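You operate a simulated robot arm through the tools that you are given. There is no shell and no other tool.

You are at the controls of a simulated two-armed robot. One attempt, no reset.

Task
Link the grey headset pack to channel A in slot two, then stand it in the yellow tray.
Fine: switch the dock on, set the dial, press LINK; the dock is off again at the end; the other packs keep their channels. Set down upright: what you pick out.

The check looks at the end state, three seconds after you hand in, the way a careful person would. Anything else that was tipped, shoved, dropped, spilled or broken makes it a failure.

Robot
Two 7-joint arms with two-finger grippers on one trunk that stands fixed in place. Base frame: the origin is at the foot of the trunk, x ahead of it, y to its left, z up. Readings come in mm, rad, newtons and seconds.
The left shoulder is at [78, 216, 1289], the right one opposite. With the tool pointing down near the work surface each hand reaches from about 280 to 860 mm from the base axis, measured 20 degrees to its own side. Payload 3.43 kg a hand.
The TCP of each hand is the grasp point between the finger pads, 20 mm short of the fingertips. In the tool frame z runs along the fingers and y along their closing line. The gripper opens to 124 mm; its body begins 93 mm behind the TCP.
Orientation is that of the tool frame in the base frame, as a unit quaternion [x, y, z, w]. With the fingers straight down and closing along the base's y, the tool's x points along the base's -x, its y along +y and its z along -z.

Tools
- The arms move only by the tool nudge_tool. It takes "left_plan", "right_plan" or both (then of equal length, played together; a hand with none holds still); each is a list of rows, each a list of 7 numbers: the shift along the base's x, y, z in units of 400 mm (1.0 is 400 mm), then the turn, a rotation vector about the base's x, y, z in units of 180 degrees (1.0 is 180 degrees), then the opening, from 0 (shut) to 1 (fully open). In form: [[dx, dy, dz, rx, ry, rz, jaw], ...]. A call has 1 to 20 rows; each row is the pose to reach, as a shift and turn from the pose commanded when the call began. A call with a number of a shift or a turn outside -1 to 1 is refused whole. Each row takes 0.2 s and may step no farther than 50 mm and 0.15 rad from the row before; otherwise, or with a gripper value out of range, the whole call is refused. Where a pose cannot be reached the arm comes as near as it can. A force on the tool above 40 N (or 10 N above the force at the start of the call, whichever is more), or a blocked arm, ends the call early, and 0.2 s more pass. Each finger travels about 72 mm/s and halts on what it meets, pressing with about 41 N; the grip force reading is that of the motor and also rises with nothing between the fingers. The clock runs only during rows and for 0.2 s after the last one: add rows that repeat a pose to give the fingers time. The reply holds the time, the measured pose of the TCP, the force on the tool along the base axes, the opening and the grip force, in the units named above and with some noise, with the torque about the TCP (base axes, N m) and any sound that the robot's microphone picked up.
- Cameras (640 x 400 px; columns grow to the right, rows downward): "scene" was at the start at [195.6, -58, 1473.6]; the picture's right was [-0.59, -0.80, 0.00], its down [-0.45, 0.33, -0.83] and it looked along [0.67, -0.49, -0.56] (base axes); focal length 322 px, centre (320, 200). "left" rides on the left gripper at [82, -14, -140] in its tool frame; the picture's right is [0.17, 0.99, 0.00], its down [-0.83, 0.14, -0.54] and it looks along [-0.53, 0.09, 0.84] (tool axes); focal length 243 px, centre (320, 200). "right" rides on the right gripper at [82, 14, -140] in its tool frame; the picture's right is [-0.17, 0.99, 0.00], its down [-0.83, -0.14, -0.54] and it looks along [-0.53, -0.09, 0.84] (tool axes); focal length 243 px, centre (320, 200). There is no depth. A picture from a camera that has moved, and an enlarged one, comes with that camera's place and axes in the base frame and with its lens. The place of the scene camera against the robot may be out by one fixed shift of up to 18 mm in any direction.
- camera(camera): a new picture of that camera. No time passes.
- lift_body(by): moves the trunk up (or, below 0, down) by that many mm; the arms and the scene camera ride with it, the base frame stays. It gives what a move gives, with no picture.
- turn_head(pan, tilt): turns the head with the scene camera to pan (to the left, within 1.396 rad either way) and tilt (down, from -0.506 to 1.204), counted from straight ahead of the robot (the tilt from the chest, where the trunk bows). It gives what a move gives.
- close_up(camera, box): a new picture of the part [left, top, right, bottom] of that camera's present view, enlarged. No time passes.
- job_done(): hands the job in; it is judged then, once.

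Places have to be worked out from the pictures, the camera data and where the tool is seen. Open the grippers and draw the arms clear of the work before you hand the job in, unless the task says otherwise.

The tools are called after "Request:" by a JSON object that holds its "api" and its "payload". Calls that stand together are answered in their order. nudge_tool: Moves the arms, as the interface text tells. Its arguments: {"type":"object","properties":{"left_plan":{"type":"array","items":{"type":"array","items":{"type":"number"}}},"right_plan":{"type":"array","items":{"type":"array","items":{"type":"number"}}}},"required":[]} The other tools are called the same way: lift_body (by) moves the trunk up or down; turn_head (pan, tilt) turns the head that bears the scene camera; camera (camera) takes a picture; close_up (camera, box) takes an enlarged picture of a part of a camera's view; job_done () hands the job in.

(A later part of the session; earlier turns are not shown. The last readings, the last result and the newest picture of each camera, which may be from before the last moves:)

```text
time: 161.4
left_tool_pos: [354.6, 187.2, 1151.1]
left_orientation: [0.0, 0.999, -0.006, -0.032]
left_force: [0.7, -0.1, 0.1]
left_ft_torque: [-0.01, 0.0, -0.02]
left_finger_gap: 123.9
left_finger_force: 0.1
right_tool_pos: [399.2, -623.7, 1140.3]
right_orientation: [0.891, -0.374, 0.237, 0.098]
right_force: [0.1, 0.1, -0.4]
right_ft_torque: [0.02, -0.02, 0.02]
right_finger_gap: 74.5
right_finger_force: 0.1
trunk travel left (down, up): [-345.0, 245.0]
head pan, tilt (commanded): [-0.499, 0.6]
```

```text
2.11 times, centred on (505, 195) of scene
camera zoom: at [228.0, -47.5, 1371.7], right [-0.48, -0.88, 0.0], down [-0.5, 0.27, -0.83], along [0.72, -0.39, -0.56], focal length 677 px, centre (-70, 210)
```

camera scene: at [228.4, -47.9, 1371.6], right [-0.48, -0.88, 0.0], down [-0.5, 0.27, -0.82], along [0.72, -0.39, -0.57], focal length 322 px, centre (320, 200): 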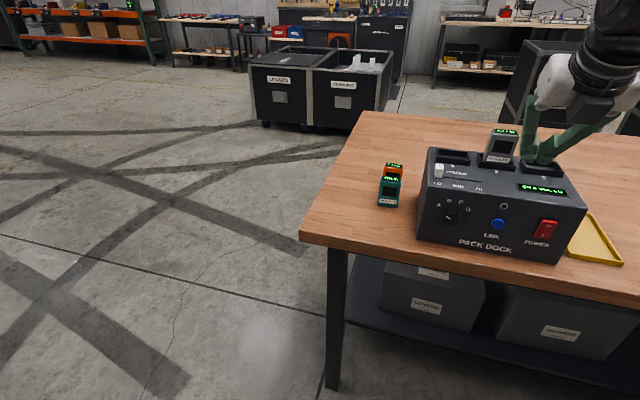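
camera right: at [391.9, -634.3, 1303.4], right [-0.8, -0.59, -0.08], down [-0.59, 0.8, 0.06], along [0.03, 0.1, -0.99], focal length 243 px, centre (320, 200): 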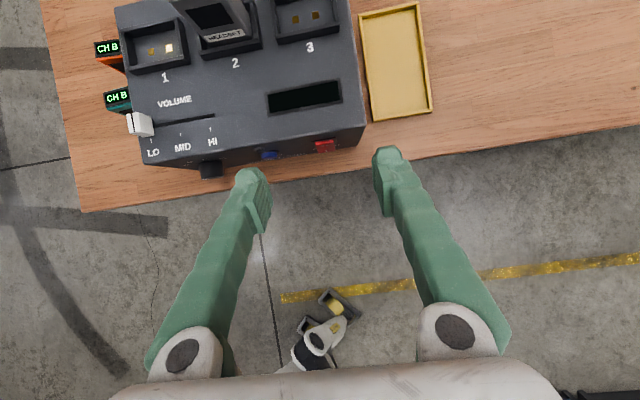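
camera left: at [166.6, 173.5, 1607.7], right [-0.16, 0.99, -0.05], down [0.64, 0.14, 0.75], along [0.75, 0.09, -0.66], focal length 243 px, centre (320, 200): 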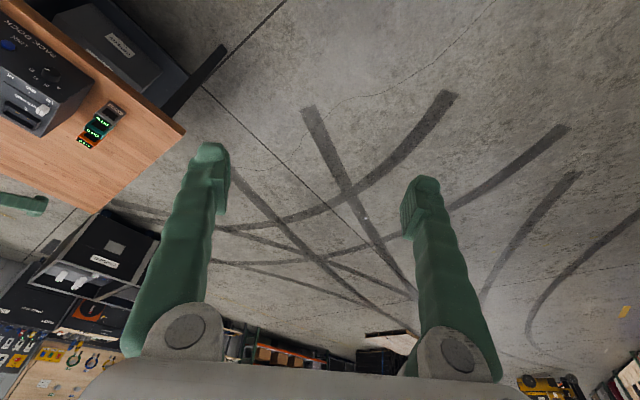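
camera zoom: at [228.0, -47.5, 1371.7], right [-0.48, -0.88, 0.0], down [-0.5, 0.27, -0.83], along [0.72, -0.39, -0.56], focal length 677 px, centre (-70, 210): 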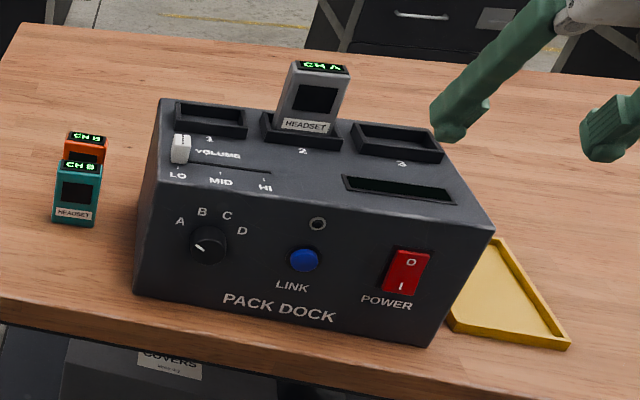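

The dock is off, rocker on O, with everything else undisturbed. The tray spans u≈232–336, v≈828–1010. Now back over slot 2 to pick the pack up again; first I'll hover and measure.

Request:
{"api": "nudge_tool", "payload": {"right_plan": [[0.06, -0.018, 0, 0, 0, 0, 0.6], [0.12, -0.037, 0, 0, 0, 0, 0.6], [0.18, -0.056, 0, 0, 0, 0, 0.6], [0.24, -0.075, 0, 0, 0, 0, 0.6], [0.3, -0.094, 0, 0, 0, 0, 0.6], [0.36, -0.112, 0, 0, 0, 0, 0.6], [0.42, -0.131, 0, 0, 0, 0, 0.6], [0.474, -0.148, 0, 0, 0, 0, 0.6], [0.474, -0.148, 0, 0, 0, 0, 0.6], [0.474, -0.148, 0, 0, 0, 0, 0.6]]}}

Request:
{"api": "camera", "payload": {"camera": "right"}}

Request:
{"api": "close_up", "payload": {"camera": "right", "box": [250, 90, 390, 210]}}

```text
time: 163.6
left_tool_pos: [353.8, 185.6, 1150.1]
left_orientation: [-0.001, 0.999, -0.006, -0.031]
left_force: [0.6, -0.1, 0.4]
left_ft_torque: [0.0, 0.0, -0.01]
left_finger_gap: 124.2
left_finger_force: 0.1
right_tool_pos: [589.3, -684.3, 1140.3]
right_orientation: [0.891, -0.375, 0.235, 0.098]
right_force: [0.4, 0.2, -0.8]
right_ft_torque: [-0.03, 0.02, 0.01]
right_finger_gap: 74.5
right_finger_force: 0.1
trunk travel left (down, up): [-345.0, 245.0]
head pan, tilt (commanded): [-0.499, 0.6]
```

```text
taken
camera right: at [582.4, -694.3, 1302.4], right [-0.8, -0.59, -0.08], down [-0.59, 0.8, 0.06], along [0.03, 0.1, -0.99], focal length 243 px, centre (320, 200)
```

right: 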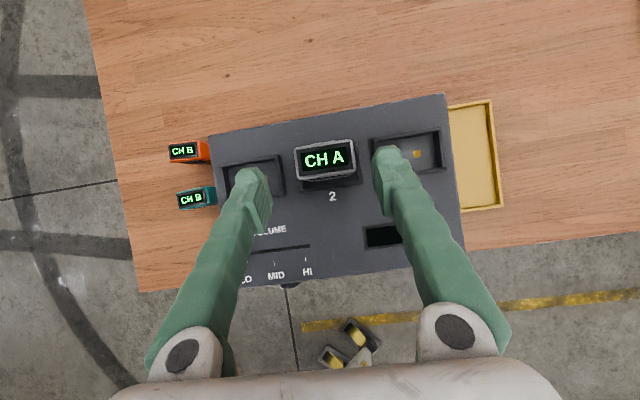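

```text
3.33 times, centred on (320, 150) of right
camera zoom: at [582.4, -694.3, 1302.4], right [-0.8, -0.59, -0.08], down [-0.59, 0.8, 0.06], along [0.03, 0.1, -0.99], focal length 809 px, centre (320, 367)
```

zoom: 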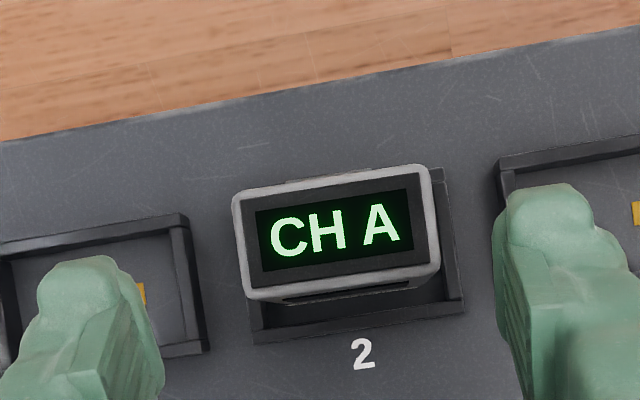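

The pack reads CH A and its top centre is at (608.5, -706.6). I'll move above it and descend to z≈1090 to check.

Request:
{"api": "nudge_tool", "payload": {"right_plan": [[0.024, -0.028, 0, 0, 0, 0, 0.6], [0.048, -0.0558, 0, 0, 0, 0, 0.6], [0.048, -0.0558, -0.04, 0, 0, 0, 0.6], [0.048, -0.0558, -0.08, 0, 0, 0, 0.6], [0.048, -0.0558, -0.125, 0, 0, 0, 0.6], [0.048, -0.0558, -0.125, 0, 0, 0, 0.6], [0.048, -0.0558, -0.125, 0, 0, 0, 0.6]]}}

Request:
{"api": "close_up", "payload": {"camera": "right", "box": [230, 120, 410, 260]}}

Request:
{"api": "close_up", "payload": {"camera": "scene", "box": [440, 60, 600, 180]}}

```text
time: 165.2
left_tool_pos: [354.4, 185.8, 1150.2]
left_orientation: [0.0, 1.0, -0.006, -0.031]
left_force: [0.3, -1.1, 0.4]
left_ft_torque: [0.0, 0.0, 0.01]
left_finger_gap: 124.1
left_finger_force: 0.0
right_tool_pos: [610.3, -706.5, 1091.7]
right_orientation: [0.891, -0.375, 0.236, 0.098]
right_force: [-0.2, 0.5, 0.4]
right_ft_torque: [-0.01, 0.03, 0.03]
right_finger_gap: 74.5
right_finger_force: 0.0
trunk travel left (down, up): [-345.0, 245.0]
head pan, tilt (commanded): [-0.499, 0.6]
```

```text
2.86 times, centred on (320, 190) of right
camera zoom: at [603.3, -717.5, 1253.7], right [-0.8, -0.59, -0.08], down [-0.59, 0.8, 0.06], along [0.03, 0.1, -0.99], focal length 693 px, centre (320, 229)
```

zoom: 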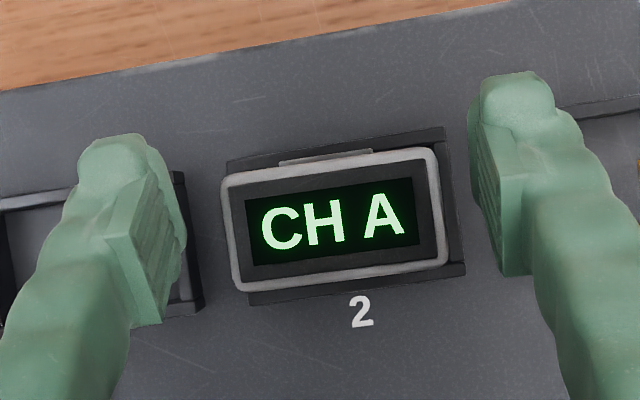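

```text
3.33 times, centred on (520, 120) of scene
camera zoom: at [228.1, -47.7, 1371.6], right [-0.48, -0.88, 0.0], down [-0.5, 0.27, -0.83], along [0.72, -0.39, -0.56], focal length 1072 px, centre (-347, 467)
```

zoom: 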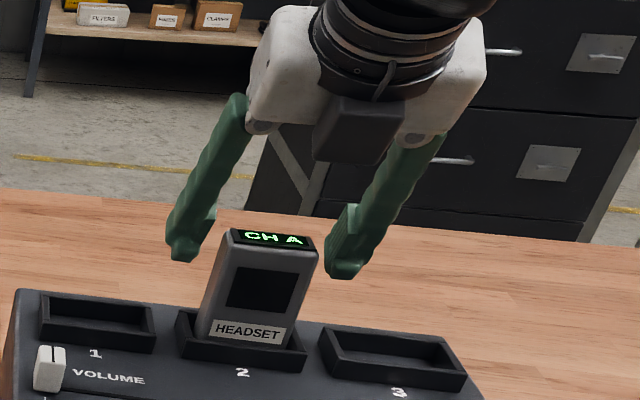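

Well aligned (a 1.5 mm correction). Descending to grip height and closing on the pack.

Request:
{"api": "nudge_tool", "payload": {"right_plan": [[-0.0026, -0.0026, -0.02, 0, 0, 0, 0.6], [-0.0026, -0.0026, -0.05, 0, 0, 0, 0.6], [-0.0026, -0.0026, -0.079, 0, 0, 0, 0.6], [-0.0026, -0.0026, -0.079, 0, 0, 0, 0.55], [-0.0026, -0.0026, -0.079, 0, 0, 0, 0.48], [-0.0026, -0.0026, -0.079, 0, 0, 0, 0.42], [-0.0026, -0.0026, -0.079, 0, 0, 0, 0.38], [-0.0026, -0.0026, -0.079, 0, 0, 0, 0.38], [-0.0026, -0.0026, -0.079, 0, 0, 0, 0.38]]}}

Request:
{"api": "close_up", "payload": {"camera": "right", "box": [230, 120, 410, 260]}}

Request:
{"api": "close_up", "payload": {"camera": "scene", "box": [440, 60, 600, 180]}}

```text
time: 167.2
left_tool_pos: [353.1, 185.8, 1151.3]
left_orientation: [0.0, 0.999, -0.007, -0.032]
left_force: [0.2, -0.2, 0.7]
left_ft_torque: [0.03, 0.03, -0.03]
left_finger_gap: 124.2
left_finger_force: 0.0
right_tool_pos: [609.5, -706.8, 1059.0]
right_orientation: [0.892, -0.374, 0.235, 0.097]
right_force: [-0.2, 0.8, -0.4]
right_ft_torque: [-0.04, -0.01, 0.0]
right_finger_gap: 52.9
right_finger_force: 41.5
trunk travel left (down, up): [-345.0, 245.0]
head pan, tilt (commanded): [-0.499, 0.6]
```

```text
2.86 times, centred on (320, 190) of right
camera zoom: at [602.3, -718.2, 1221.4], right [-0.8, -0.59, -0.08], down [-0.59, 0.8, 0.06], along [0.03, 0.1, -0.99], focal length 693 px, centre (320, 229)
```

zoom: 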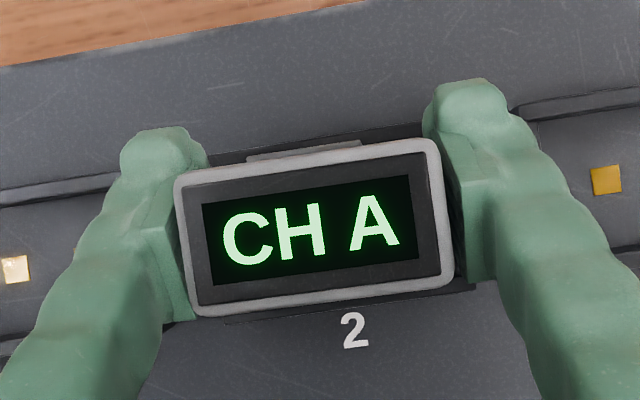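

```text
3.33 times, centred on (520, 120) of scene
camera zoom: at [228.0, -47.6, 1371.6], right [-0.48, -0.88, 0.0], down [-0.5, 0.27, -0.83], along [0.72, -0.39, -0.56], focal length 1072 px, centre (-347, 467)
```

zoom: 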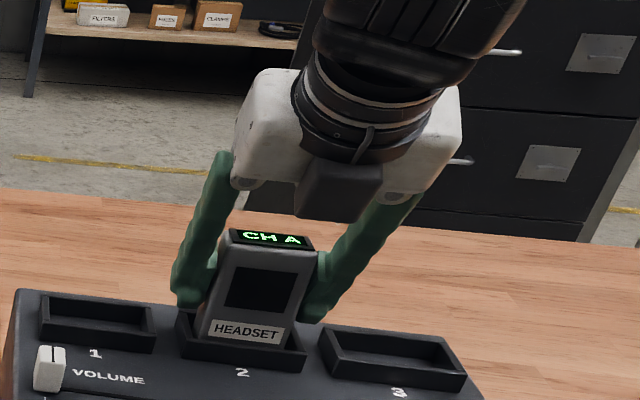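

Gripped (52.9 mm, 41.5 N). Lifting straight up out of the slot.

Request:
{"api": "nudge_tool", "payload": {"right_plan": [[0, 0, 0.015, 0, 0, 0, 0.38], [0, 0, 0.04, 0, 0, 0, 0.38], [0, 0, 0.08, 0, 0, 0, 0.38], [0, 0, 0.12, 0, 0, 0, 0.38], [0, 0, 0.16, 0, 0, 0, 0.38], [0, 0, 0.2, 0, 0, 0, 0.38], [0, 0, 0.2, 0, 0, 0, 0.38]]}}

Request:
{"api": "camera", "payload": {"camera": "right"}}

Request:
{"api": "close_up", "payload": {"camera": "scene", "box": [370, 20, 640, 250]}}

```text
time: 168.8
left_tool_pos: [355.1, 185.8, 1150.7]
left_orientation: [0.0, 0.999, -0.006, -0.031]
left_force: [0.4, -1.2, -0.2]
left_ft_torque: [0.0, -0.01, 0.02]
left_finger_gap: 123.8
left_finger_force: 0.1
right_tool_pos: [609.7, -706.7, 1142.5]
right_orientation: [0.892, -0.375, 0.235, 0.097]
right_force: [0.9, -0.4, -2.1]
right_ft_torque: [-0.01, 0.04, 0.02]
right_finger_gap: 52.7
right_finger_force: 40.5
trunk travel left (down, up): [-345.0, 245.0]
head pan, tilt (commanded): [-0.499, 0.6]
```

```text
taken
camera right: at [602.6, -717.7, 1304.1], right [-0.8, -0.59, -0.08], down [-0.59, 0.8, 0.06], along [0.03, 0.1, -0.99], focal length 243 px, centre (320, 200)
```

right: 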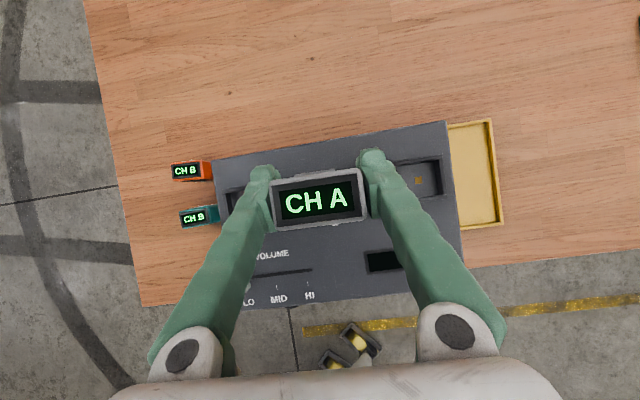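

```text
1.74 times, centred on (505, 135) of scene
camera zoom: at [228.3, -48.1, 1371.6], right [-0.48, -0.88, 0.0], down [-0.5, 0.27, -0.82], along [0.72, -0.39, -0.57], focal length 559 px, centre (-2, 313)
```

zoom: 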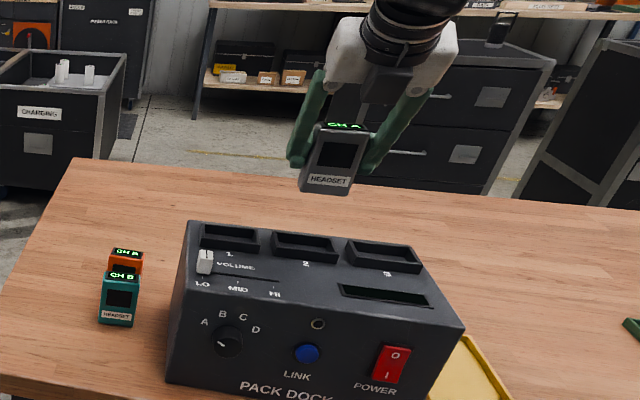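

Pack lifted clear. I'll carry it right to above the tray (u≈290, v≈890), turning the wrist -24° on the way to stay within its roll range.

Request:
{"api": "nudge_tool", "payload": {"right_plan": [[-0.048, -0.033, 0, 0, 0, -0.0136, 0.38], [-0.096, -0.066, 0, 0, 0, -0.0272, 0.38], [-0.145, -0.099, 0, 0, 0, -0.0408, 0.38], [-0.193, -0.132, 0, 0, 0, -0.0544, 0.38], [-0.241, -0.165, 0, 0, 0, -0.068, 0.38], [-0.289, -0.198, 0, 0, 0, -0.0816, 0.38], [-0.337, -0.231, 0, 0, 0, -0.0952, 0.38], [-0.386, -0.264, 0, 0, 0, -0.1088, 0.38], [-0.434, -0.297, 0, 0, 0, -0.1224, 0.38], [-0.482, -0.3295, 0, 0, 0, -0.136, 0.38], [-0.482, -0.3295, 0, 0, 0, -0.136, 0.38], [-0.482, -0.3295, 0, 0, 0, -0.136, 0.38]]}}

Request:
{"api": "camera", "payload": {"camera": "right"}}

Request:
{"api": "turn_head", "payload": {"pan": -0.95, "tilt": 0.6}}

Request:
{"api": "camera", "payload": {"camera": "scene"}}

```text
time: 171.4
left_tool_pos: [354.1, 185.9, 1151.9]
left_orientation: [0.0, 0.999, -0.007, -0.031]
left_force: [-0.1, 0.4, -0.3]
left_ft_torque: [0.02, -0.02, -0.04]
left_finger_gap: 124.0
left_finger_force: 0.0
right_tool_pos: [417.6, -840.3, 1141.5]
right_orientation: [0.792, -0.555, 0.21, 0.144]
right_force: [-1.0, 0.9, -0.2]
right_ft_torque: [-0.02, -0.01, 0.0]
right_finger_gap: 47.0
right_finger_force: 0.1
trunk travel left (down, up): [-345.0, 245.0]
head pan, tilt (commanded): [-0.499, 0.6]
```

```text
taken
camera right: at [406.4, -846.1, 1303.4], right [-0.98, -0.2, -0.08], down [-0.21, 0.98, 0.06], along [0.07, 0.08, -0.99], focal length 243 px, centre (320, 200)
```

right: 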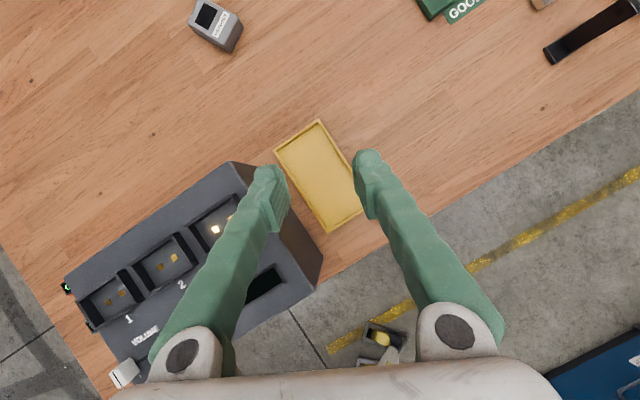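

```text
time: 172.3
left_tool_pos: [353.9, 184.9, 1151.6]
left_orientation: [0.0, 0.999, -0.006, -0.032]
left_force: [0.2, 0.5, 0.8]
left_ft_torque: [-0.01, 0.01, -0.01]
left_finger_gap: 124.2
left_finger_force: 0.0
right_tool_pos: [418.9, -839.7, 1141.3]
right_orientation: [0.792, -0.554, 0.211, 0.145]
right_force: [0.0, 0.3, -0.3]
right_ft_torque: [-0.02, -0.03, -0.01]
right_finger_gap: 47.0
right_finger_force: 0.0
trunk travel left (down, up): [-345.0, 245.0]
head pan, tilt (commanded): [-0.949, 0.6]
```

```text
taken
camera scene: at [202.0, -77.1, 1371.6], right [-0.81, -0.58, 0.0], down [-0.33, 0.46, -0.83], along [0.48, -0.67, -0.56], focal length 322 px, centre (320, 200)
```

scene: 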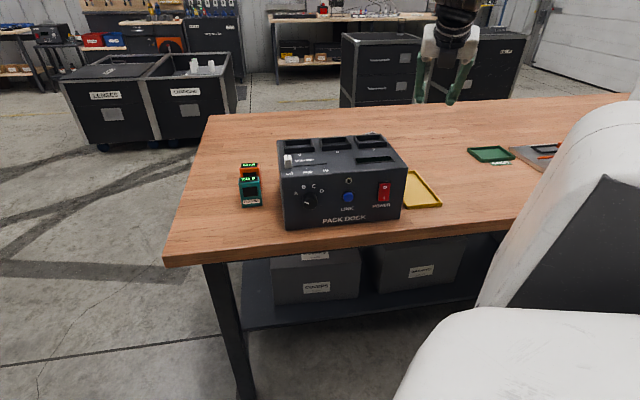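

The finger gap reads 47 mm with no force: the pack slipped out of the grip during the carry. It appears lying on the table behind the dock. I'll examine it closely.

Request:
{"api": "close_up", "payload": {"camera": "right", "box": [150, 0, 290, 80]}}

Request:
{"api": "close_up", "payload": {"camera": "right", "box": [40, 100, 400, 360]}}

Request:
{"api": "close_up", "payload": {"camera": "scene", "box": [220, 80, 480, 240]}}

```text
4.57 times, centred on (220, 40) of right
camera zoom: at [406.9, -845.8, 1303.4], right [-0.98, -0.2, -0.08], down [-0.21, 0.98, 0.06], along [0.07, 0.08, -0.99], focal length 1109 px, centre (777, 931)
```

zoom: 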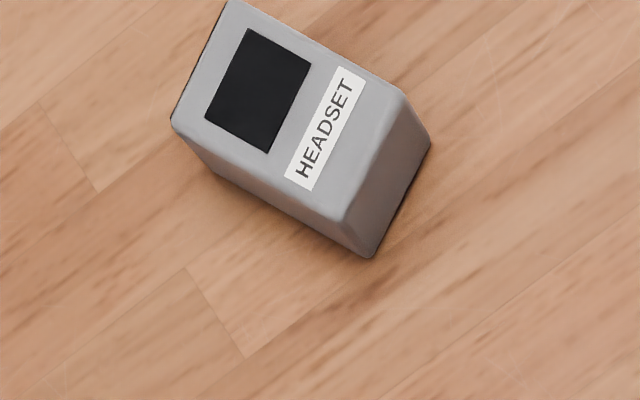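

```text
1.54 times, centred on (220, 230) of right
camera zoom: at [406.9, -845.8, 1303.4], right [-0.98, -0.2, -0.08], down [-0.21, 0.98, 0.06], along [0.07, 0.08, -0.99], focal length 373 px, centre (474, 154)
```

zoom: 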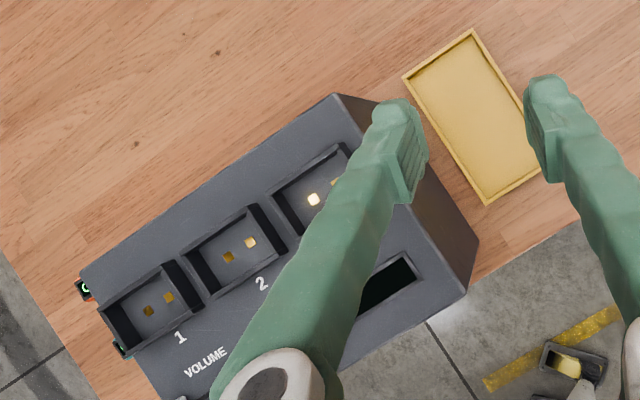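

```text
2.46 times, centred on (350, 160) of scene
camera zoom: at [202.0, -77.1, 1371.6], right [-0.81, -0.58, 0.0], down [-0.33, 0.46, -0.83], along [0.48, -0.67, -0.56], focal length 792 px, centre (246, 298)
```

zoom: 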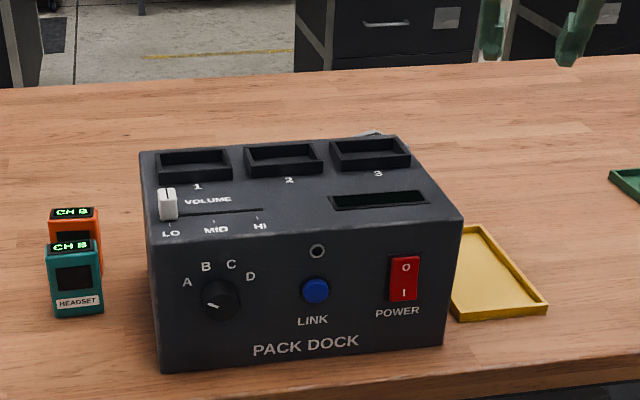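

The pack lies face-up on the table far behind the tray, near (676, -1077), roughly 1040 mm from the right shoulder; nothing else was hit. That is beyond vertical reach, so I need to find out how far a tilted, extended arm gets. First I'll straighten the hand in free air in front of the tray.

Request:
{"api": "nudge_tool", "payload": {"right_plan": [[-0.0147, 0.04, 0, 0.0196, 0.0071, 0, 0.45], [-0.0294, 0.08, 0, 0.0392, 0.0142, 0, 0.5], [-0.044, 0.121, 0, 0.0587, 0.0214, 0, 0.5], [-0.0588, 0.161, 0, 0.0783, 0.0285, 0, 0.5], [-0.0734, 0.2016, 0, 0.0979, 0.0356, 0, 0.5], [-0.088, 0.242, 0, 0.1175, 0.0428, 0, 0.5], [-0.103, 0.282, 0, 0.137, 0.05, 0, 0.5], [-0.1175, 0.3225, 0, 0.1566, 0.057, 0, 0.5], [-0.1175, 0.3225, 0, 0.1566, 0.057, 0, 0.5]]}}

Request:
{"api": "nudge_tool", "payload": {"right_plan": [[0, 0, 0, 0, 0, -0.0455, 0.5], [0, 0, 0, 0, 0, -0.091, 0.5], [0, 0, 0, 0, 0, -0.1365, 0.5], [0, 0, 0, 0, 0, -0.182, 0.5], [0, 0, 0, 0, 0, -0.2275, 0.5], [0, 0, 0, 0, 0, -0.273, 0.5], [0, 0, 0, 0, 0, -0.3185, 0.5], [0, 0, 0, 0, 0, -0.364, 0.5], [0, 0, 0, 0, 0, -0.4095, 0.5], [0, 0, 0, 0, 0, -0.455, 0.5], [0, 0, 0, 0, 0, -0.5, 0.5], [0, 0, 0, 0, 0, -0.545, 0.5], [0, 0, 0, 0, 0, -0.59, 0.5], [0, 0, 0, 0, 0, -0.635, 0.5], [0, 0, 0, 0, 0, -0.68, 0.5], [0, 0, 0, 0, 0, -0.695, 0.5], [0, 0, 0, 0, 0, -0.695, 0.5]]}}

Request:
{"api": "camera", "payload": {"camera": "right"}}

Request:
{"api": "camera", "payload": {"camera": "scene"}}

```text
time: 174.3
left_tool_pos: [354.7, 186.8, 1151.1]
left_orientation: [0.0, 0.999, -0.006, -0.031]
left_force: [-0.4, -0.9, 0.7]
left_ft_torque: [-0.02, -0.05, -0.01]
left_finger_gap: 124.0
left_finger_force: 0.0
right_tool_pos: [371.3, -710.7, 1140.2]
right_orientation: [0.819, -0.574, -0.003, -0.004]
right_force: [0.2, -0.1, -0.6]
right_ft_torque: [0.0, -0.02, 0.04]
right_finger_gap: 62.1
right_finger_force: 0.0
trunk travel left (down, up): [-345.0, 245.0]
head pan, tilt (commanded): [-0.949, 0.6]
```

```text
time: 177.9
left_tool_pos: [353.4, 185.5, 1152.5]
left_orientation: [0.0, 1.0, -0.005, -0.031]
left_force: [0.3, -1.2, -0.4]
left_ft_torque: [-0.02, 0.0, -0.01]
left_finger_gap: 124.0
left_finger_force: 0.1
right_tool_pos: [369.4, -711.7, 1140.5]
right_orientation: [0.134, 0.991, -0.001, 0.004]
right_force: [-0.6, -0.5, -0.2]
right_ft_torque: [-0.01, -0.04, 0.02]
right_finger_gap: 61.9
right_finger_force: 0.0
trunk travel left (down, up): [-345.0, 245.0]
head pan, tilt (commanded): [-0.949, 0.6]
```

```text
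taken
camera right: at [294.3, -674.5, 1279.4], right [0.42, 0.91, 0.0], down [0.76, -0.35, 0.55], along [0.5, -0.23, -0.84], focal length 243 px, centre (320, 200)
```

right: 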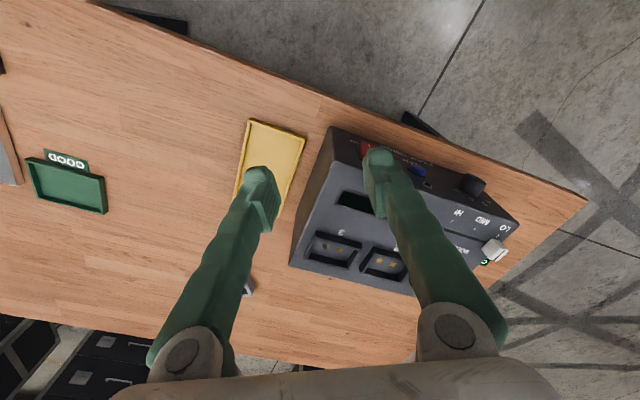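

```text
taken
camera scene: at [201.9, -77.2, 1371.6], right [-0.81, -0.58, 0.0], down [-0.33, 0.46, -0.83], along [0.48, -0.67, -0.56], focal length 322 px, centre (320, 200)
```

scene: 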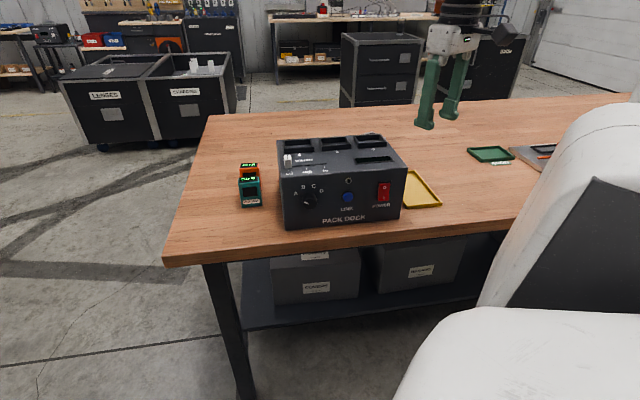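

The hand is upright at yaw -15°. I'll now test the outward reach at a safe height: tilt about 55° toward the pack and extend over the tray.

Request:
{"api": "nudge_tool", "payload": {"right_plan": [[0.02, -0.03, 0, -0.036, -0.0243, 0, 0.5], [0.05, -0.07, 0, -0.072, -0.0486, 0, 0.5], [0.09, -0.12, 0, -0.108, -0.0729, 0, 0.5], [0.13, -0.18, 0, -0.144, -0.0971, 0, 0.5], [0.17, -0.24, 0, -0.18, -0.1214, 0, 0.5], [0.21, -0.3, 0, -0.216, -0.1457, 0, 0.5], [0.25, -0.36, 0, -0.2533, -0.1708, 0, 0.5], [0.3, -0.43, 0, -0.2533, -0.1708, 0, 0.5], [0.35, -0.5, 0, -0.2533, -0.1708, 0, 0.5], [0.4, -0.57, 0, -0.2533, -0.1708, 0, 0.5], [0.4, -0.57, 0, -0.2533, -0.1708, 0, 0.5]]}}

Request:
{"api": "camera", "payload": {"camera": "right"}}

Request:
{"api": "camera", "payload": {"camera": "scene"}}

```text
time: 180.3
left_tool_pos: [353.5, 185.0, 1152.0]
left_orientation: [0.0, 0.999, -0.008, -0.031]
left_force: [1.1, -0.1, 0.2]
left_ft_torque: [0.02, 0.02, -0.01]
left_finger_gap: 123.8
left_finger_force: 0.2
right_tool_pos: [528.2, -939.0, 1140.8]
right_orientation: [0.117, 0.877, -0.347, 0.31]
right_force: [-0.3, 0.5, 0.2]
right_ft_torque: [0.05, -0.02, 0.01]
right_finger_gap: 62.1
right_finger_force: 0.1
trunk travel left (down, up): [-345.0, 245.0]
head pan, tilt (commanded): [-0.949, 0.6]
```

```text
taken
camera right: at [406.2, -833.6, 1161.9], right [0.54, 0.72, -0.43], down [0.34, 0.27, 0.9], along [0.77, -0.63, -0.1], focal length 243 px, centre (320, 200)
```

right: 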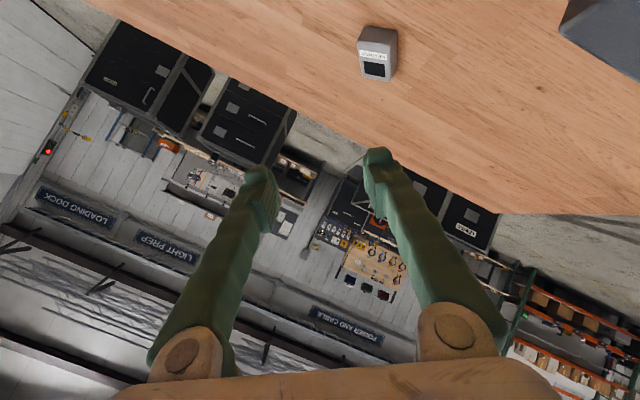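

```text
taken
camera scene: at [201.2, -76.7, 1371.8], right [-0.81, -0.58, 0.0], down [-0.33, 0.46, -0.83], along [0.48, -0.67, -0.56], focal length 322 px, centre (320, 200)
```

scene: 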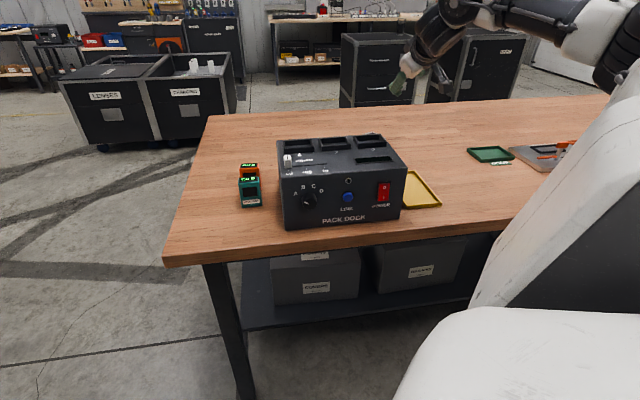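

Not flagged: 849 mm from the shoulder already. I'll keep extending outward another 100 mm at the same height to find the true limit.

Request:
{"api": "nudge_tool", "payload": {"right_plan": [[0.035, -0.052, 0, 0, 0, 0, 0.5], [0.07, -0.104, 0, 0, 0, 0, 0.5], [0.105, -0.156, 0, 0, 0, 0, 0.5], [0.14, -0.207, 0, 0, 0, 0, 0.5], [0.14, -0.207, 0, 0, 0, 0, 0.5]]}}

Request:
{"api": "camera", "payload": {"camera": "scene"}}

```text
time: 181.5
left_tool_pos: [353.9, 185.9, 1151.7]
left_orientation: [0.0, 0.999, -0.007, -0.032]
left_force: [0.0, 0.0, -0.1]
left_ft_torque: [0.02, 0.0, 0.01]
left_finger_gap: 123.9
left_finger_force: 0.1
right_tool_pos: [585.0, -1021.0, 1140.5]
right_orientation: [0.116, 0.877, -0.346, 0.312]
right_force: [0.5, 0.6, 0.0]
right_ft_torque: [0.03, -0.01, -0.01]
right_finger_gap: 61.8
right_finger_force: 0.1
trunk travel left (down, up): [-345.0, 245.0]
head pan, tilt (commanded): [-0.949, 0.6]
```

```text
taken
camera scene: at [201.1, -76.9, 1371.8], right [-0.81, -0.58, 0.0], down [-0.33, 0.46, -0.83], along [0.48, -0.67, -0.56], focal length 322 px, centre (320, 200)
```

scene: 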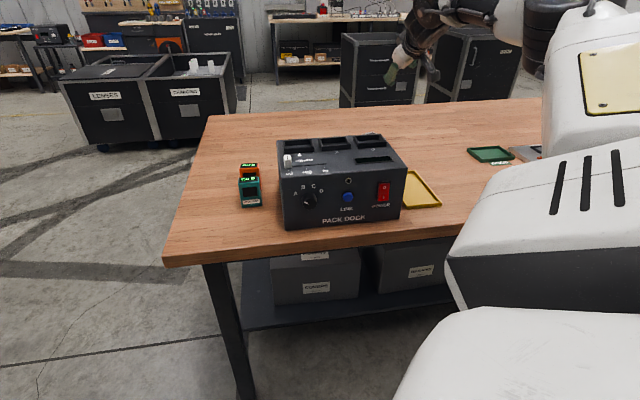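

Excellent: in this direction the arm reaches much farther (949 mm from the shoulder, no flag). I'll look at the pack from here and probe a bit farther out.

Request:
{"api": "nudge_tool", "payload": {"right_plan": [[0.028, -0.0414, 0, 0, 0, 0, 0.5], [0.056, -0.083, 0, 0, 0, 0, 0.5], [0.084, -0.124, 0, 0, 0, 0, 0.5], [0.084, -0.124, 0, 0, 0, 0, 0.5], [0.084, -0.124, 0, 0, 0, 0, 0.5]]}}

Request:
{"api": "camera", "payload": {"camera": "right"}}

Request:
{"api": "turn_head", "payload": {"pan": -1.05, "tilt": 0.45}}

Request:
{"api": "camera", "payload": {"camera": "scene"}}

```text
time: 182.7
left_tool_pos: [353.7, 185.9, 1150.9]
left_orientation: [0.0, 0.999, -0.006, -0.031]
left_force: [0.0, -0.8, -0.1]
left_ft_torque: [-0.01, 0.01, -0.02]
left_finger_gap: 124.0
left_finger_force: 0.1
right_tool_pos: [615.1, -1070.2, 1144.2]
right_orientation: [0.121, 0.872, -0.352, 0.318]
right_force: [1.0, 0.9, 0.3]
right_ft_torque: [-0.01, 0.02, 0.01]
right_finger_gap: 61.9
right_finger_force: 0.0
right hand out of reach, approached as far as the arm can: row 3
trunk travel left (down, up): [-345.0, 245.0]
head pan, tilt (commanded): [-0.949, 0.6]
```

```text
taken
camera right: at [493.0, -964.0, 1161.2], right [0.56, 0.72, -0.42], down [0.32, 0.28, 0.9], along [0.77, -0.64, -0.07], focal length 243 px, centre (320, 200)
```

right: 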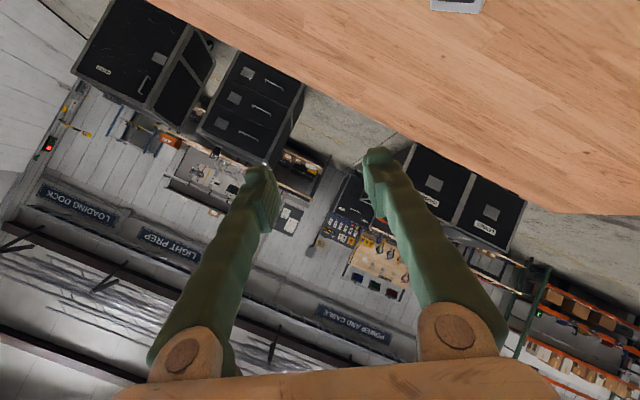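

```text
time: 183.4
left_tool_pos: [354.5, 185.5, 1151.3]
left_orientation: [-0.001, 0.999, -0.006, -0.031]
left_force: [0.4, -0.4, -0.1]
left_ft_torque: [0.0, 0.0, 0.04]
left_finger_gap: 123.8
left_finger_force: 0.2
right_tool_pos: [613.6, -1071.2, 1142.7]
right_orientation: [0.121, 0.872, -0.351, 0.319]
right_force: [0.2, -0.5, 0.7]
right_ft_torque: [-0.02, -0.03, 0.0]
right_finger_gap: 62.0
right_finger_force: 0.0
trunk travel left (down, up): [-345.0, 245.0]
head pan, tilt (commanded): [-1.051, 0.45]
```

```text
taken
camera scene: at [196.2, -85.3, 1385.1], right [-0.87, -0.5, 0.0], down [-0.22, 0.38, -0.9], along [0.45, -0.78, -0.44], focal length 322 px, centre (320, 200)
```

scene: 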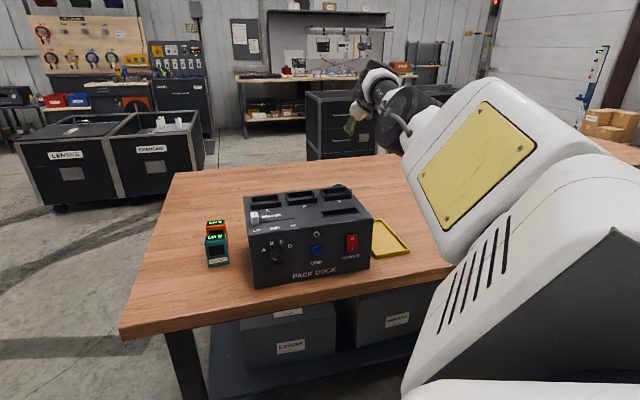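

The arm reached (614, -1071), about 1007 mm from the shoulder, so the pack is recoverable. Plan: grip it across its width with the hand tilted outward, bring it near the table front, lay it down, re-grip leaning the other way, and rotate it upright. First I'll retract a little and roll the hand so the fingers close horizontally.

Request:
{"api": "nudge_tool", "payload": {"right_plan": [[-0.03, 0.045, 0, 0.0147, -0.0272, -0.0202, 0.6], [-0.06, 0.09, 0, 0.0293, -0.0543, -0.0403, 0.7], [-0.09, 0.135, 0, 0.044, -0.0815, -0.0605, 0.8], [-0.12, 0.18, 0, 0.0587, -0.1087, -0.0807, 0.85], [-0.15, 0.225, 0, 0.0733, -0.1358, -0.1008, 0.85], [-0.17, 0.265, 0, 0.088, -0.163, -0.121, 0.85], [-0.17, 0.265, 0, 0.088, -0.163, -0.121, 0.85], [-0.17, 0.265, 0, 0.088, -0.163, -0.121, 0.85]]}}

Request:
{"api": "lift_body", "payload": {"by": -80}}

Request:
{"api": "camera", "payload": {"camera": "right"}}

Request:
{"api": "camera", "payload": {"camera": "scene"}}

```text
time: 185.2
left_tool_pos: [353.0, 185.2, 1150.8]
left_orientation: [0.0, 0.999, -0.006, -0.032]
left_force: [-0.6, -0.4, -1.0]
left_ft_torque: [-0.02, 0.01, -0.03]
left_finger_gap: 123.8
left_finger_force: 0.1
right_tool_pos: [550.1, -965.2, 1138.6]
right_orientation: [0.403, 0.773, -0.236, 0.43]
right_force: [0.3, 0.4, -0.5]
right_ft_torque: [0.02, -0.03, -0.02]
right_finger_gap: 105.3
right_finger_force: 0.0
trunk travel left (down, up): [-345.0, 245.0]
head pan, tilt (commanded): [-1.051, 0.45]
```

```text
time: 186.3
left_tool_pos: [363.5, 186.1, 1059.5]
left_orientation: [0.0, 0.998, -0.008, -0.057]
left_force: [-0.3, -1.1, -0.4]
left_ft_torque: [-0.01, 0.0, 0.03]
left_finger_gap: 124.0
left_finger_force: 0.0
right_tool_pos: [550.9, -965.1, 1061.1]
right_orientation: [0.402, 0.773, -0.236, 0.431]
right_force: [0.2, 0.5, 0.7]
right_ft_torque: [-0.01, 0.03, 0.02]
right_finger_gap: 105.2
right_finger_force: 0.0
trunk travel left (down, up): [-265.0, 325.0]
head pan, tilt (commanded): [-1.051, 0.45]
```

```text
taken
camera right: at [471.5, -822.6, 1062.7], right [0.86, 0.49, 0.12], down [-0.12, -0.04, 0.99], along [0.49, -0.87, 0.02], focal length 243 px, centre (320, 200)
```

right: 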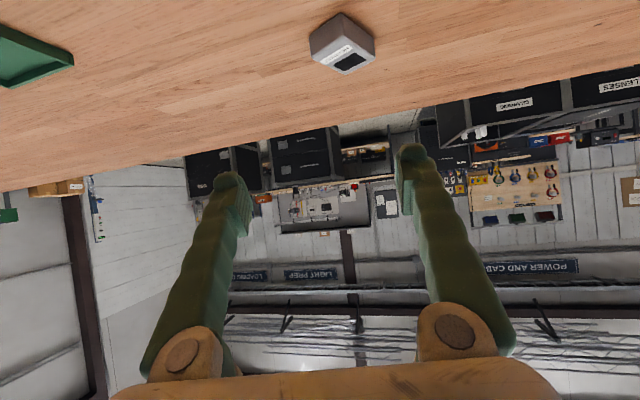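

```text
taken
camera scene: at [216.7, -85.0, 1305.1], right [-0.87, -0.5, 0.0], down [-0.22, 0.38, -0.9], along [0.45, -0.78, -0.43], focal length 322 px, centre (320, 200)
```

scene: 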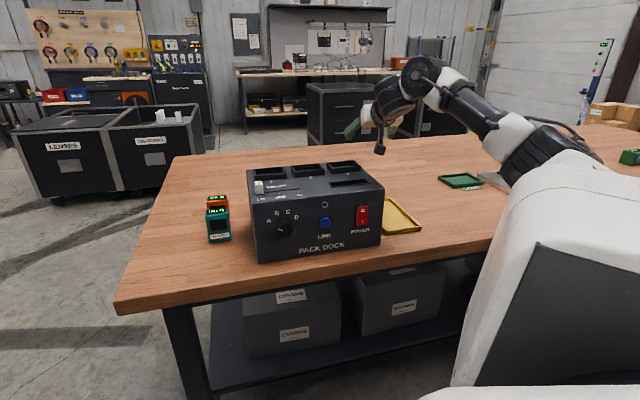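

Closing axis is now horizontal (az 34°), tilt 59°, and the trunk came down 80 mm with the pose kept. The pack is visible ahead; zooming in on it.

Request:
{"api": "close_up", "payload": {"camera": "right", "box": [290, 0, 400, 90]}}

Request:
{"api": "close_up", "payload": {"camera": "scene", "box": [240, 90, 440, 250]}}

```text
4.44 times, centred on (345, 45) of right
camera zoom: at [471.5, -822.6, 1062.7], right [0.86, 0.49, 0.12], down [-0.12, -0.04, 0.99], along [0.49, -0.87, 0.02], focal length 1078 px, centre (209, 889)
```

zoom: 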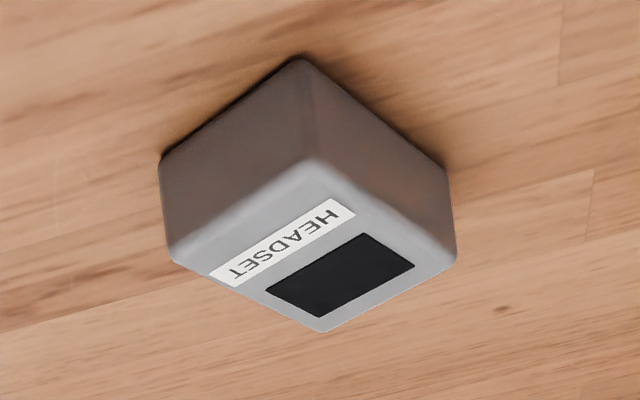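

```text
2.50 times, centred on (340, 170) of scene
camera zoom: at [216.7, -85.0, 1305.1], right [-0.87, -0.5, 0.0], down [-0.22, 0.38, -0.9], along [0.45, -0.78, -0.43], focal length 804 px, centre (270, 275)
```

zoom: 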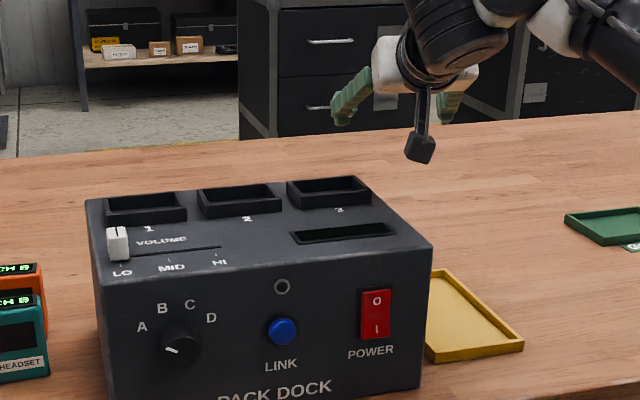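

The pack lies flat: centre (672, -1071), near corner pointing at me, so squeezing there would push it away. Instead I'll tow it closer by friction: press closed fingertips lightly on its face near the close corner and pull it toward me. First I'll move just above that point.

Request:
{"api": "nudge_tool", "payload": {"right_plan": [[0.03, -0.0257, -0.04, 0, 0, 0, 0.5], [0.06, -0.0513, -0.08, 0, 0, 0, 0.2], [0.09, -0.077, -0.12, 0, 0, 0, 0], [0.12, -0.1026, -0.16, 0, 0, 0, 0], [0.15, -0.128, -0.2, 0, 0, 0, 0], [0.18, -0.154, -0.24, 0, 0, 0, 0], [0.21, -0.18, -0.28, 0, 0, 0, 0], [0.239, -0.205, -0.315, 0, 0, 0, 0], [0.239, -0.205, -0.315, 0, 0, 0, 0], [0.239, -0.205, -0.315, 0, 0, 0, 0]]}}

Request:
{"api": "camera", "payload": {"camera": "right"}}

Request:
{"api": "camera", "payload": {"camera": "scene"}}

```text
time: 188.6
left_tool_pos: [364.9, 184.7, 1059.0]
left_orientation: [-0.001, 0.998, -0.008, -0.057]
left_force: [-0.8, -0.6, 0.6]
left_ft_torque: [0.01, 0.02, -0.02]
left_finger_gap: 124.0
left_finger_force: 0.1
right_tool_pos: [647.8, -1046.4, 935.2]
right_orientation: [0.402, 0.773, -0.235, 0.431]
right_force: [0.4, 0.8, -0.1]
right_ft_torque: [0.0, 0.02, 0.02]
right_finger_gap: 0.0
right_finger_force: 33.8
trunk travel left (down, up): [-265.0, 325.0]
head pan, tilt (commanded): [-1.051, 0.45]
```

```text
taken
camera right: at [568.4, -904.7, 936.2], right [0.86, 0.49, 0.12], down [-0.12, -0.04, 0.99], along [0.49, -0.87, 0.02], focal length 243 px, centre (320, 200)
```

right: 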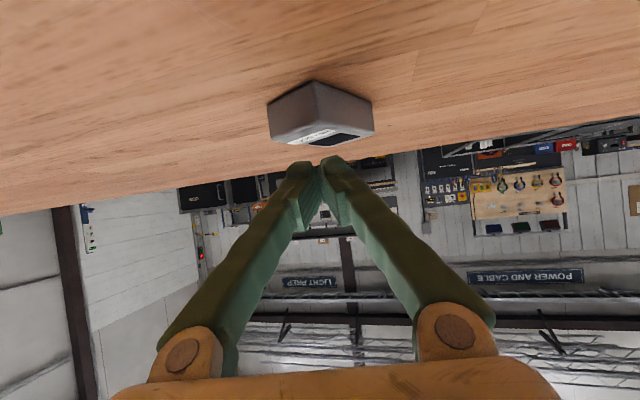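

```text
taken
camera scene: at [217.7, -85.1, 1304.9], right [-0.87, -0.5, 0.0], down [-0.22, 0.38, -0.9], along [0.45, -0.78, -0.44], focal length 322 px, centre (320, 200)
```

scene: 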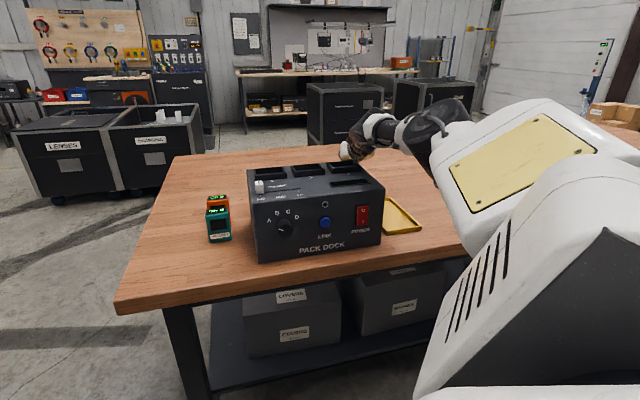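

The arm reached that point without complaint, so maybe a proper straddling grip is within reach after all. I'll test moving the TCP to directly over the pack's centre at this height.

Request:
{"api": "nudge_tool", "payload": {"right_plan": [[0.02, -0.02, 0, 0, 0, 0, 0.2], [0.04, -0.041, 0, 0, 0, 0, 0.5], [0.0605, -0.0615, 0, 0, 0, 0, 0.85], [0.0605, -0.0615, 0, 0, 0, 0, 0.85], [0.0605, -0.0615, 0, 0, 0, 0, 0.85]]}}

Request:
{"api": "camera", "payload": {"camera": "right"}}

```text
time: 189.8
left_tool_pos: [364.2, 185.2, 1059.8]
left_orientation: [-0.001, 0.998, -0.009, -0.058]
left_force: [-0.3, 0.4, -0.1]
left_ft_torque: [-0.01, 0.0, 0.03]
left_finger_gap: 124.0
left_finger_force: 0.0
right_tool_pos: [665.1, -1059.1, 935.5]
right_orientation: [0.402, 0.773, -0.235, 0.431]
right_force: [-0.2, 0.7, 0.6]
right_ft_torque: [-0.03, 0.0, 0.01]
right_finger_gap: 105.2
right_finger_force: 0.1
right hand out of reach, approached as far as the arm can: row 2, 3, 4, 5
trunk travel left (down, up): [-265.0, 325.0]
head pan, tilt (commanded): [-1.051, 0.45]
```

```text
taken
camera right: at [584.9, -916.2, 936.8], right [0.86, 0.49, 0.12], down [-0.12, -0.04, 0.99], along [0.49, -0.87, 0.02], focal length 243 px, centre (320, 200)
```

right: 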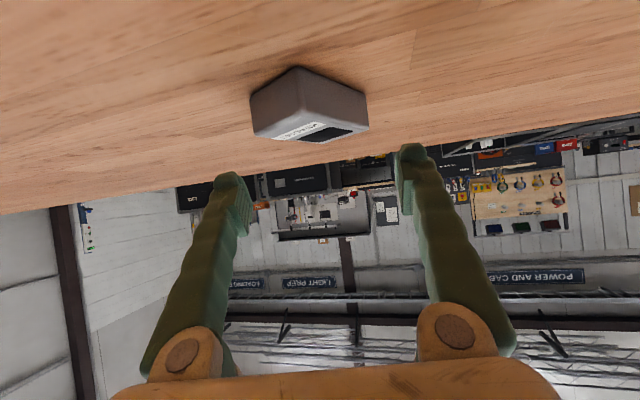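

14 mm short at this tilt. Lowering the trunk further and tilting ~7° more will close that gap. I'll raise and retract slightly first so the trunk move is safe.

Request:
{"api": "nudge_tool", "payload": {"right_plan": [[-0.01, 0.015, 0.06, 0, 0, 0, 0.85], [-0.03, 0.045, 0.13, 0, 0, 0, 0.85], [-0.05, 0.075, 0.2, 0, 0, 0, 0.85], [-0.05, 0.075, 0.23, 0, 0, 0, 0.85], [-0.05, 0.075, 0.23, 0, 0, 0, 0.85]]}}

Request:
{"api": "lift_body", "payload": {"by": -80}}

Request:
{"api": "camera", "payload": {"camera": "scene"}}

```text
time: 190.9
left_tool_pos: [363.8, 184.7, 1059.1]
left_orientation: [-0.001, 0.998, -0.008, -0.057]
left_force: [0.5, 0.5, 0.0]
left_ft_torque: [0.0, -0.03, 0.0]
left_finger_gap: 124.1
left_finger_force: 0.0
right_tool_pos: [640.0, -1028.2, 1025.4]
right_orientation: [0.402, 0.772, -0.236, 0.432]
right_force: [0.2, 0.5, 1.0]
right_ft_torque: [-0.01, -0.05, 0.06]
right_finger_gap: 105.6
right_finger_force: 0.0
trunk travel left (down, up): [-265.0, 325.0]
head pan, tilt (commanded): [-1.051, 0.45]
```

```text
time: 192.1
left_tool_pos: [377.8, 184.8, 958.4]
left_orientation: [-0.001, 0.996, -0.009, -0.087]
left_force: [-0.3, 0.4, 0.3]
left_ft_torque: [-0.02, -0.01, 0.0]
left_finger_gap: 123.8
left_finger_force: 0.0
right_tool_pos: [641.0, -1029.0, 947.4]
right_orientation: [0.401, 0.773, -0.234, 0.433]
right_force: [-0.4, -0.7, -0.1]
right_ft_torque: [0.04, -0.02, 0.01]
right_finger_gap: 105.3
right_finger_force: 0.0
trunk travel left (down, up): [-185.0, 405.0]
head pan, tilt (commanded): [-1.051, 0.45]
```

```text
taken
camera scene: at [244.7, -84.9, 1216.3], right [-0.87, -0.5, 0.0], down [-0.22, 0.38, -0.9], along [0.45, -0.78, -0.43], focal length 322 px, centre (320, 200)
```

scene: 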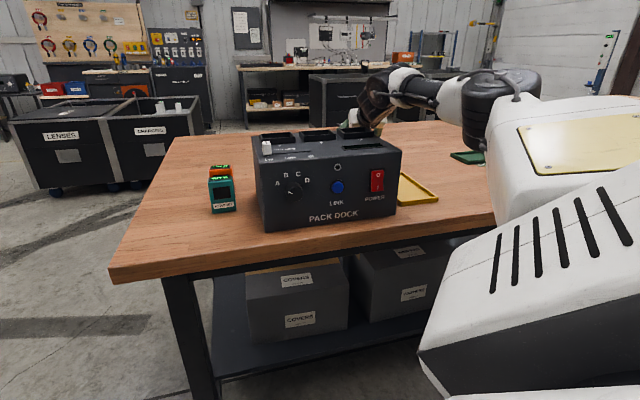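

The trunk lowering also moved the shoulder ~30 mm forward. Now I'll tilt 3° more and move over the pack's centre at z≈935.

Request:
{"api": "nudge_tool", "payload": {"right_plan": [[0.02, -0.027, -0.01, -0.005, -0.0033, 0, 0.85], [0.04, -0.054, -0.02, -0.01, -0.0066, 0, 0.85], [0.06, -0.081, -0.03, -0.0148, -0.0099, 0, 0.85], [0.0775, -0.105, -0.031, -0.0148, -0.0099, 0, 0.85], [0.0775, -0.105, -0.031, -0.0148, -0.0099, 0, 0.85], [0.0775, -0.105, -0.031, -0.0148, -0.0099, 0, 0.85]]}}

Request:
{"api": "camera", "payload": {"camera": "right"}}

Request:
{"api": "close_up", "payload": {"camera": "right", "box": [220, 50, 420, 200]}}

```text
time: 193.5
left_tool_pos: [378.0, 184.9, 958.2]
left_orientation: [0.0, 0.996, -0.009, -0.088]
left_force: [-0.1, 0.2, -0.1]
left_ft_torque: [-0.03, 0.0, 0.03]
left_finger_gap: 124.0
left_finger_force: 0.1
right_tool_pos: [674.3, -1068.0, 933.6]
right_orientation: [0.395, 0.761, -0.247, 0.452]
right_force: [-0.2, -0.2, -0.2]
right_ft_torque: [0.05, 0.01, -0.03]
right_finger_gap: 105.3
right_finger_force: 0.1
trunk travel left (down, up): [-185.0, 405.0]
head pan, tilt (commanded): [-1.051, 0.45]
```

```text
taken
camera right: at [595.8, -926.8, 927.1], right [0.86, 0.5, 0.13], down [-0.15, 0.0, 0.99], along [0.49, -0.87, 0.08], focal length 243 px, centre (320, 200)
```

right: 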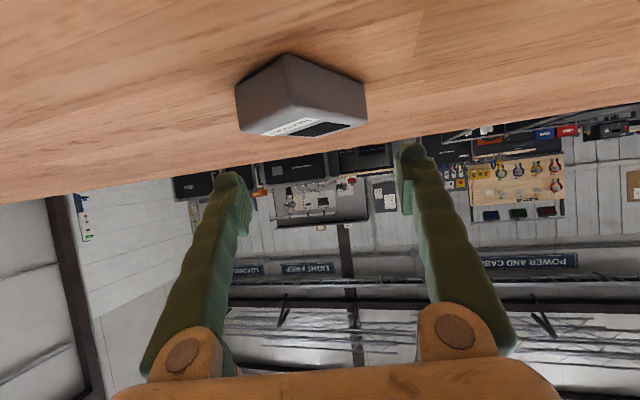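

```text
2.67 times, centred on (320, 125) of right
camera zoom: at [595.8, -926.8, 927.1], right [0.86, 0.5, 0.13], down [-0.15, 0.0, 0.99], along [0.49, -0.87, 0.08], focal length 647 px, centre (320, 400)
```

zoom: 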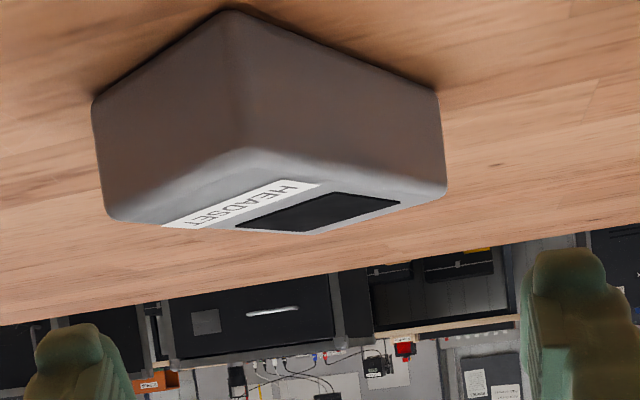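

Reached without a flag. From this close view the pack centre is ≈(677, -1076), 8 mm farther. I'll adjust and descend so the open fingers straddle it (lowest finger edge ≈865, table 860).

Request:
{"api": "nudge_tool", "payload": {"right_plan": [[0.0068, -0.02, 0, 0, 0, 0, 0.87], [0.0068, -0.02, -0.03, 0, 0, 0, 0.87], [0.0068, -0.02, -0.06, 0, 0, 0, 0.87], [0.0068, -0.02, -0.09, 0, 0, 0, 0.87], [0.0068, -0.02, -0.115, 0, 0, 0, 0.87], [0.0068, -0.02, -0.1265, 0, 0, 0, 0.87], [0.0068, -0.02, -0.1265, 0, 0, 0, 0.87]]}}

Request:
{"api": "camera", "payload": {"camera": "right"}}

Request:
{"api": "close_up", "payload": {"camera": "scene", "box": [300, 60, 480, 180]}}

```text
time: 195.3
left_tool_pos: [369.5, 195.8, 957.5]
left_orientation: [-0.001, 0.996, -0.015, -0.082]
left_force: [0.5, 0.5, -0.3]
left_ft_torque: [0.01, 0.01, -0.01]
left_finger_gap: 124.0
left_finger_force: 0.1
right_tool_pos: [666.4, -1078.3, 960.5]
right_orientation: [0.403, 0.727, -0.253, 0.495]
right_force: [0.4, 1.2, -0.3]
right_ft_torque: [0.01, 0.0, -0.01]
right_finger_gap: 108.1
right_finger_force: 0.1
right hand out of reach, approached as far as the arm can: row 1
trunk travel left (down, up): [-185.0, 405.0]
head pan, tilt (commanded): [-1.051, 0.45]
stopped in row 7 (right hand): the arm was blocked; the commanded pose is now the measured one
```

```text
taken
camera right: at [592.5, -935.2, 938.9], right [0.85, 0.49, 0.18], down [-0.24, 0.06, 0.97], along [0.46, -0.87, 0.17], focal length 243 px, centre (320, 200)
```

right: 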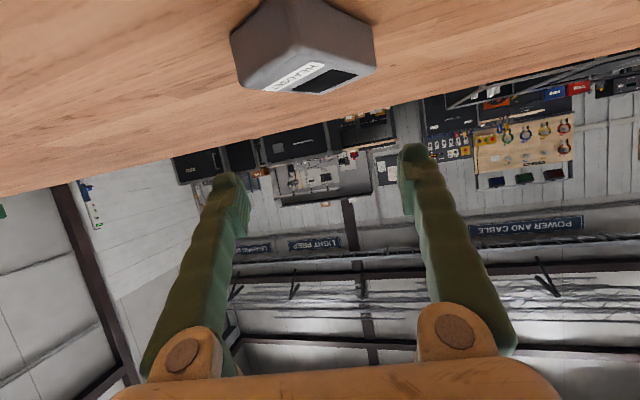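

```text
3.33 times, centred on (390, 120) of scene
camera zoom: at [234.3, -71.1, 1217.1], right [-0.87, -0.5, 0.0], down [-0.21, 0.37, -0.91], along [0.45, -0.79, -0.42], focal length 1072 px, centre (87, 467)
```

zoom: 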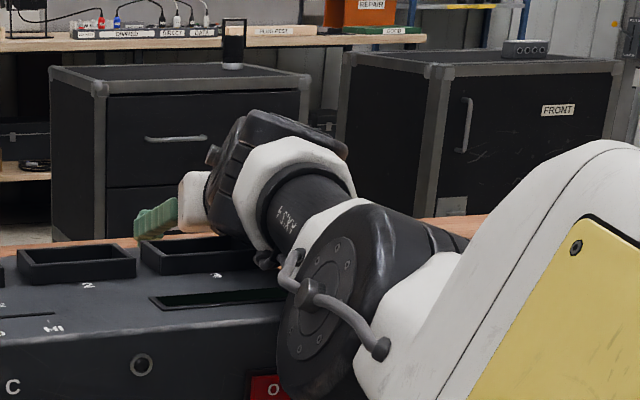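

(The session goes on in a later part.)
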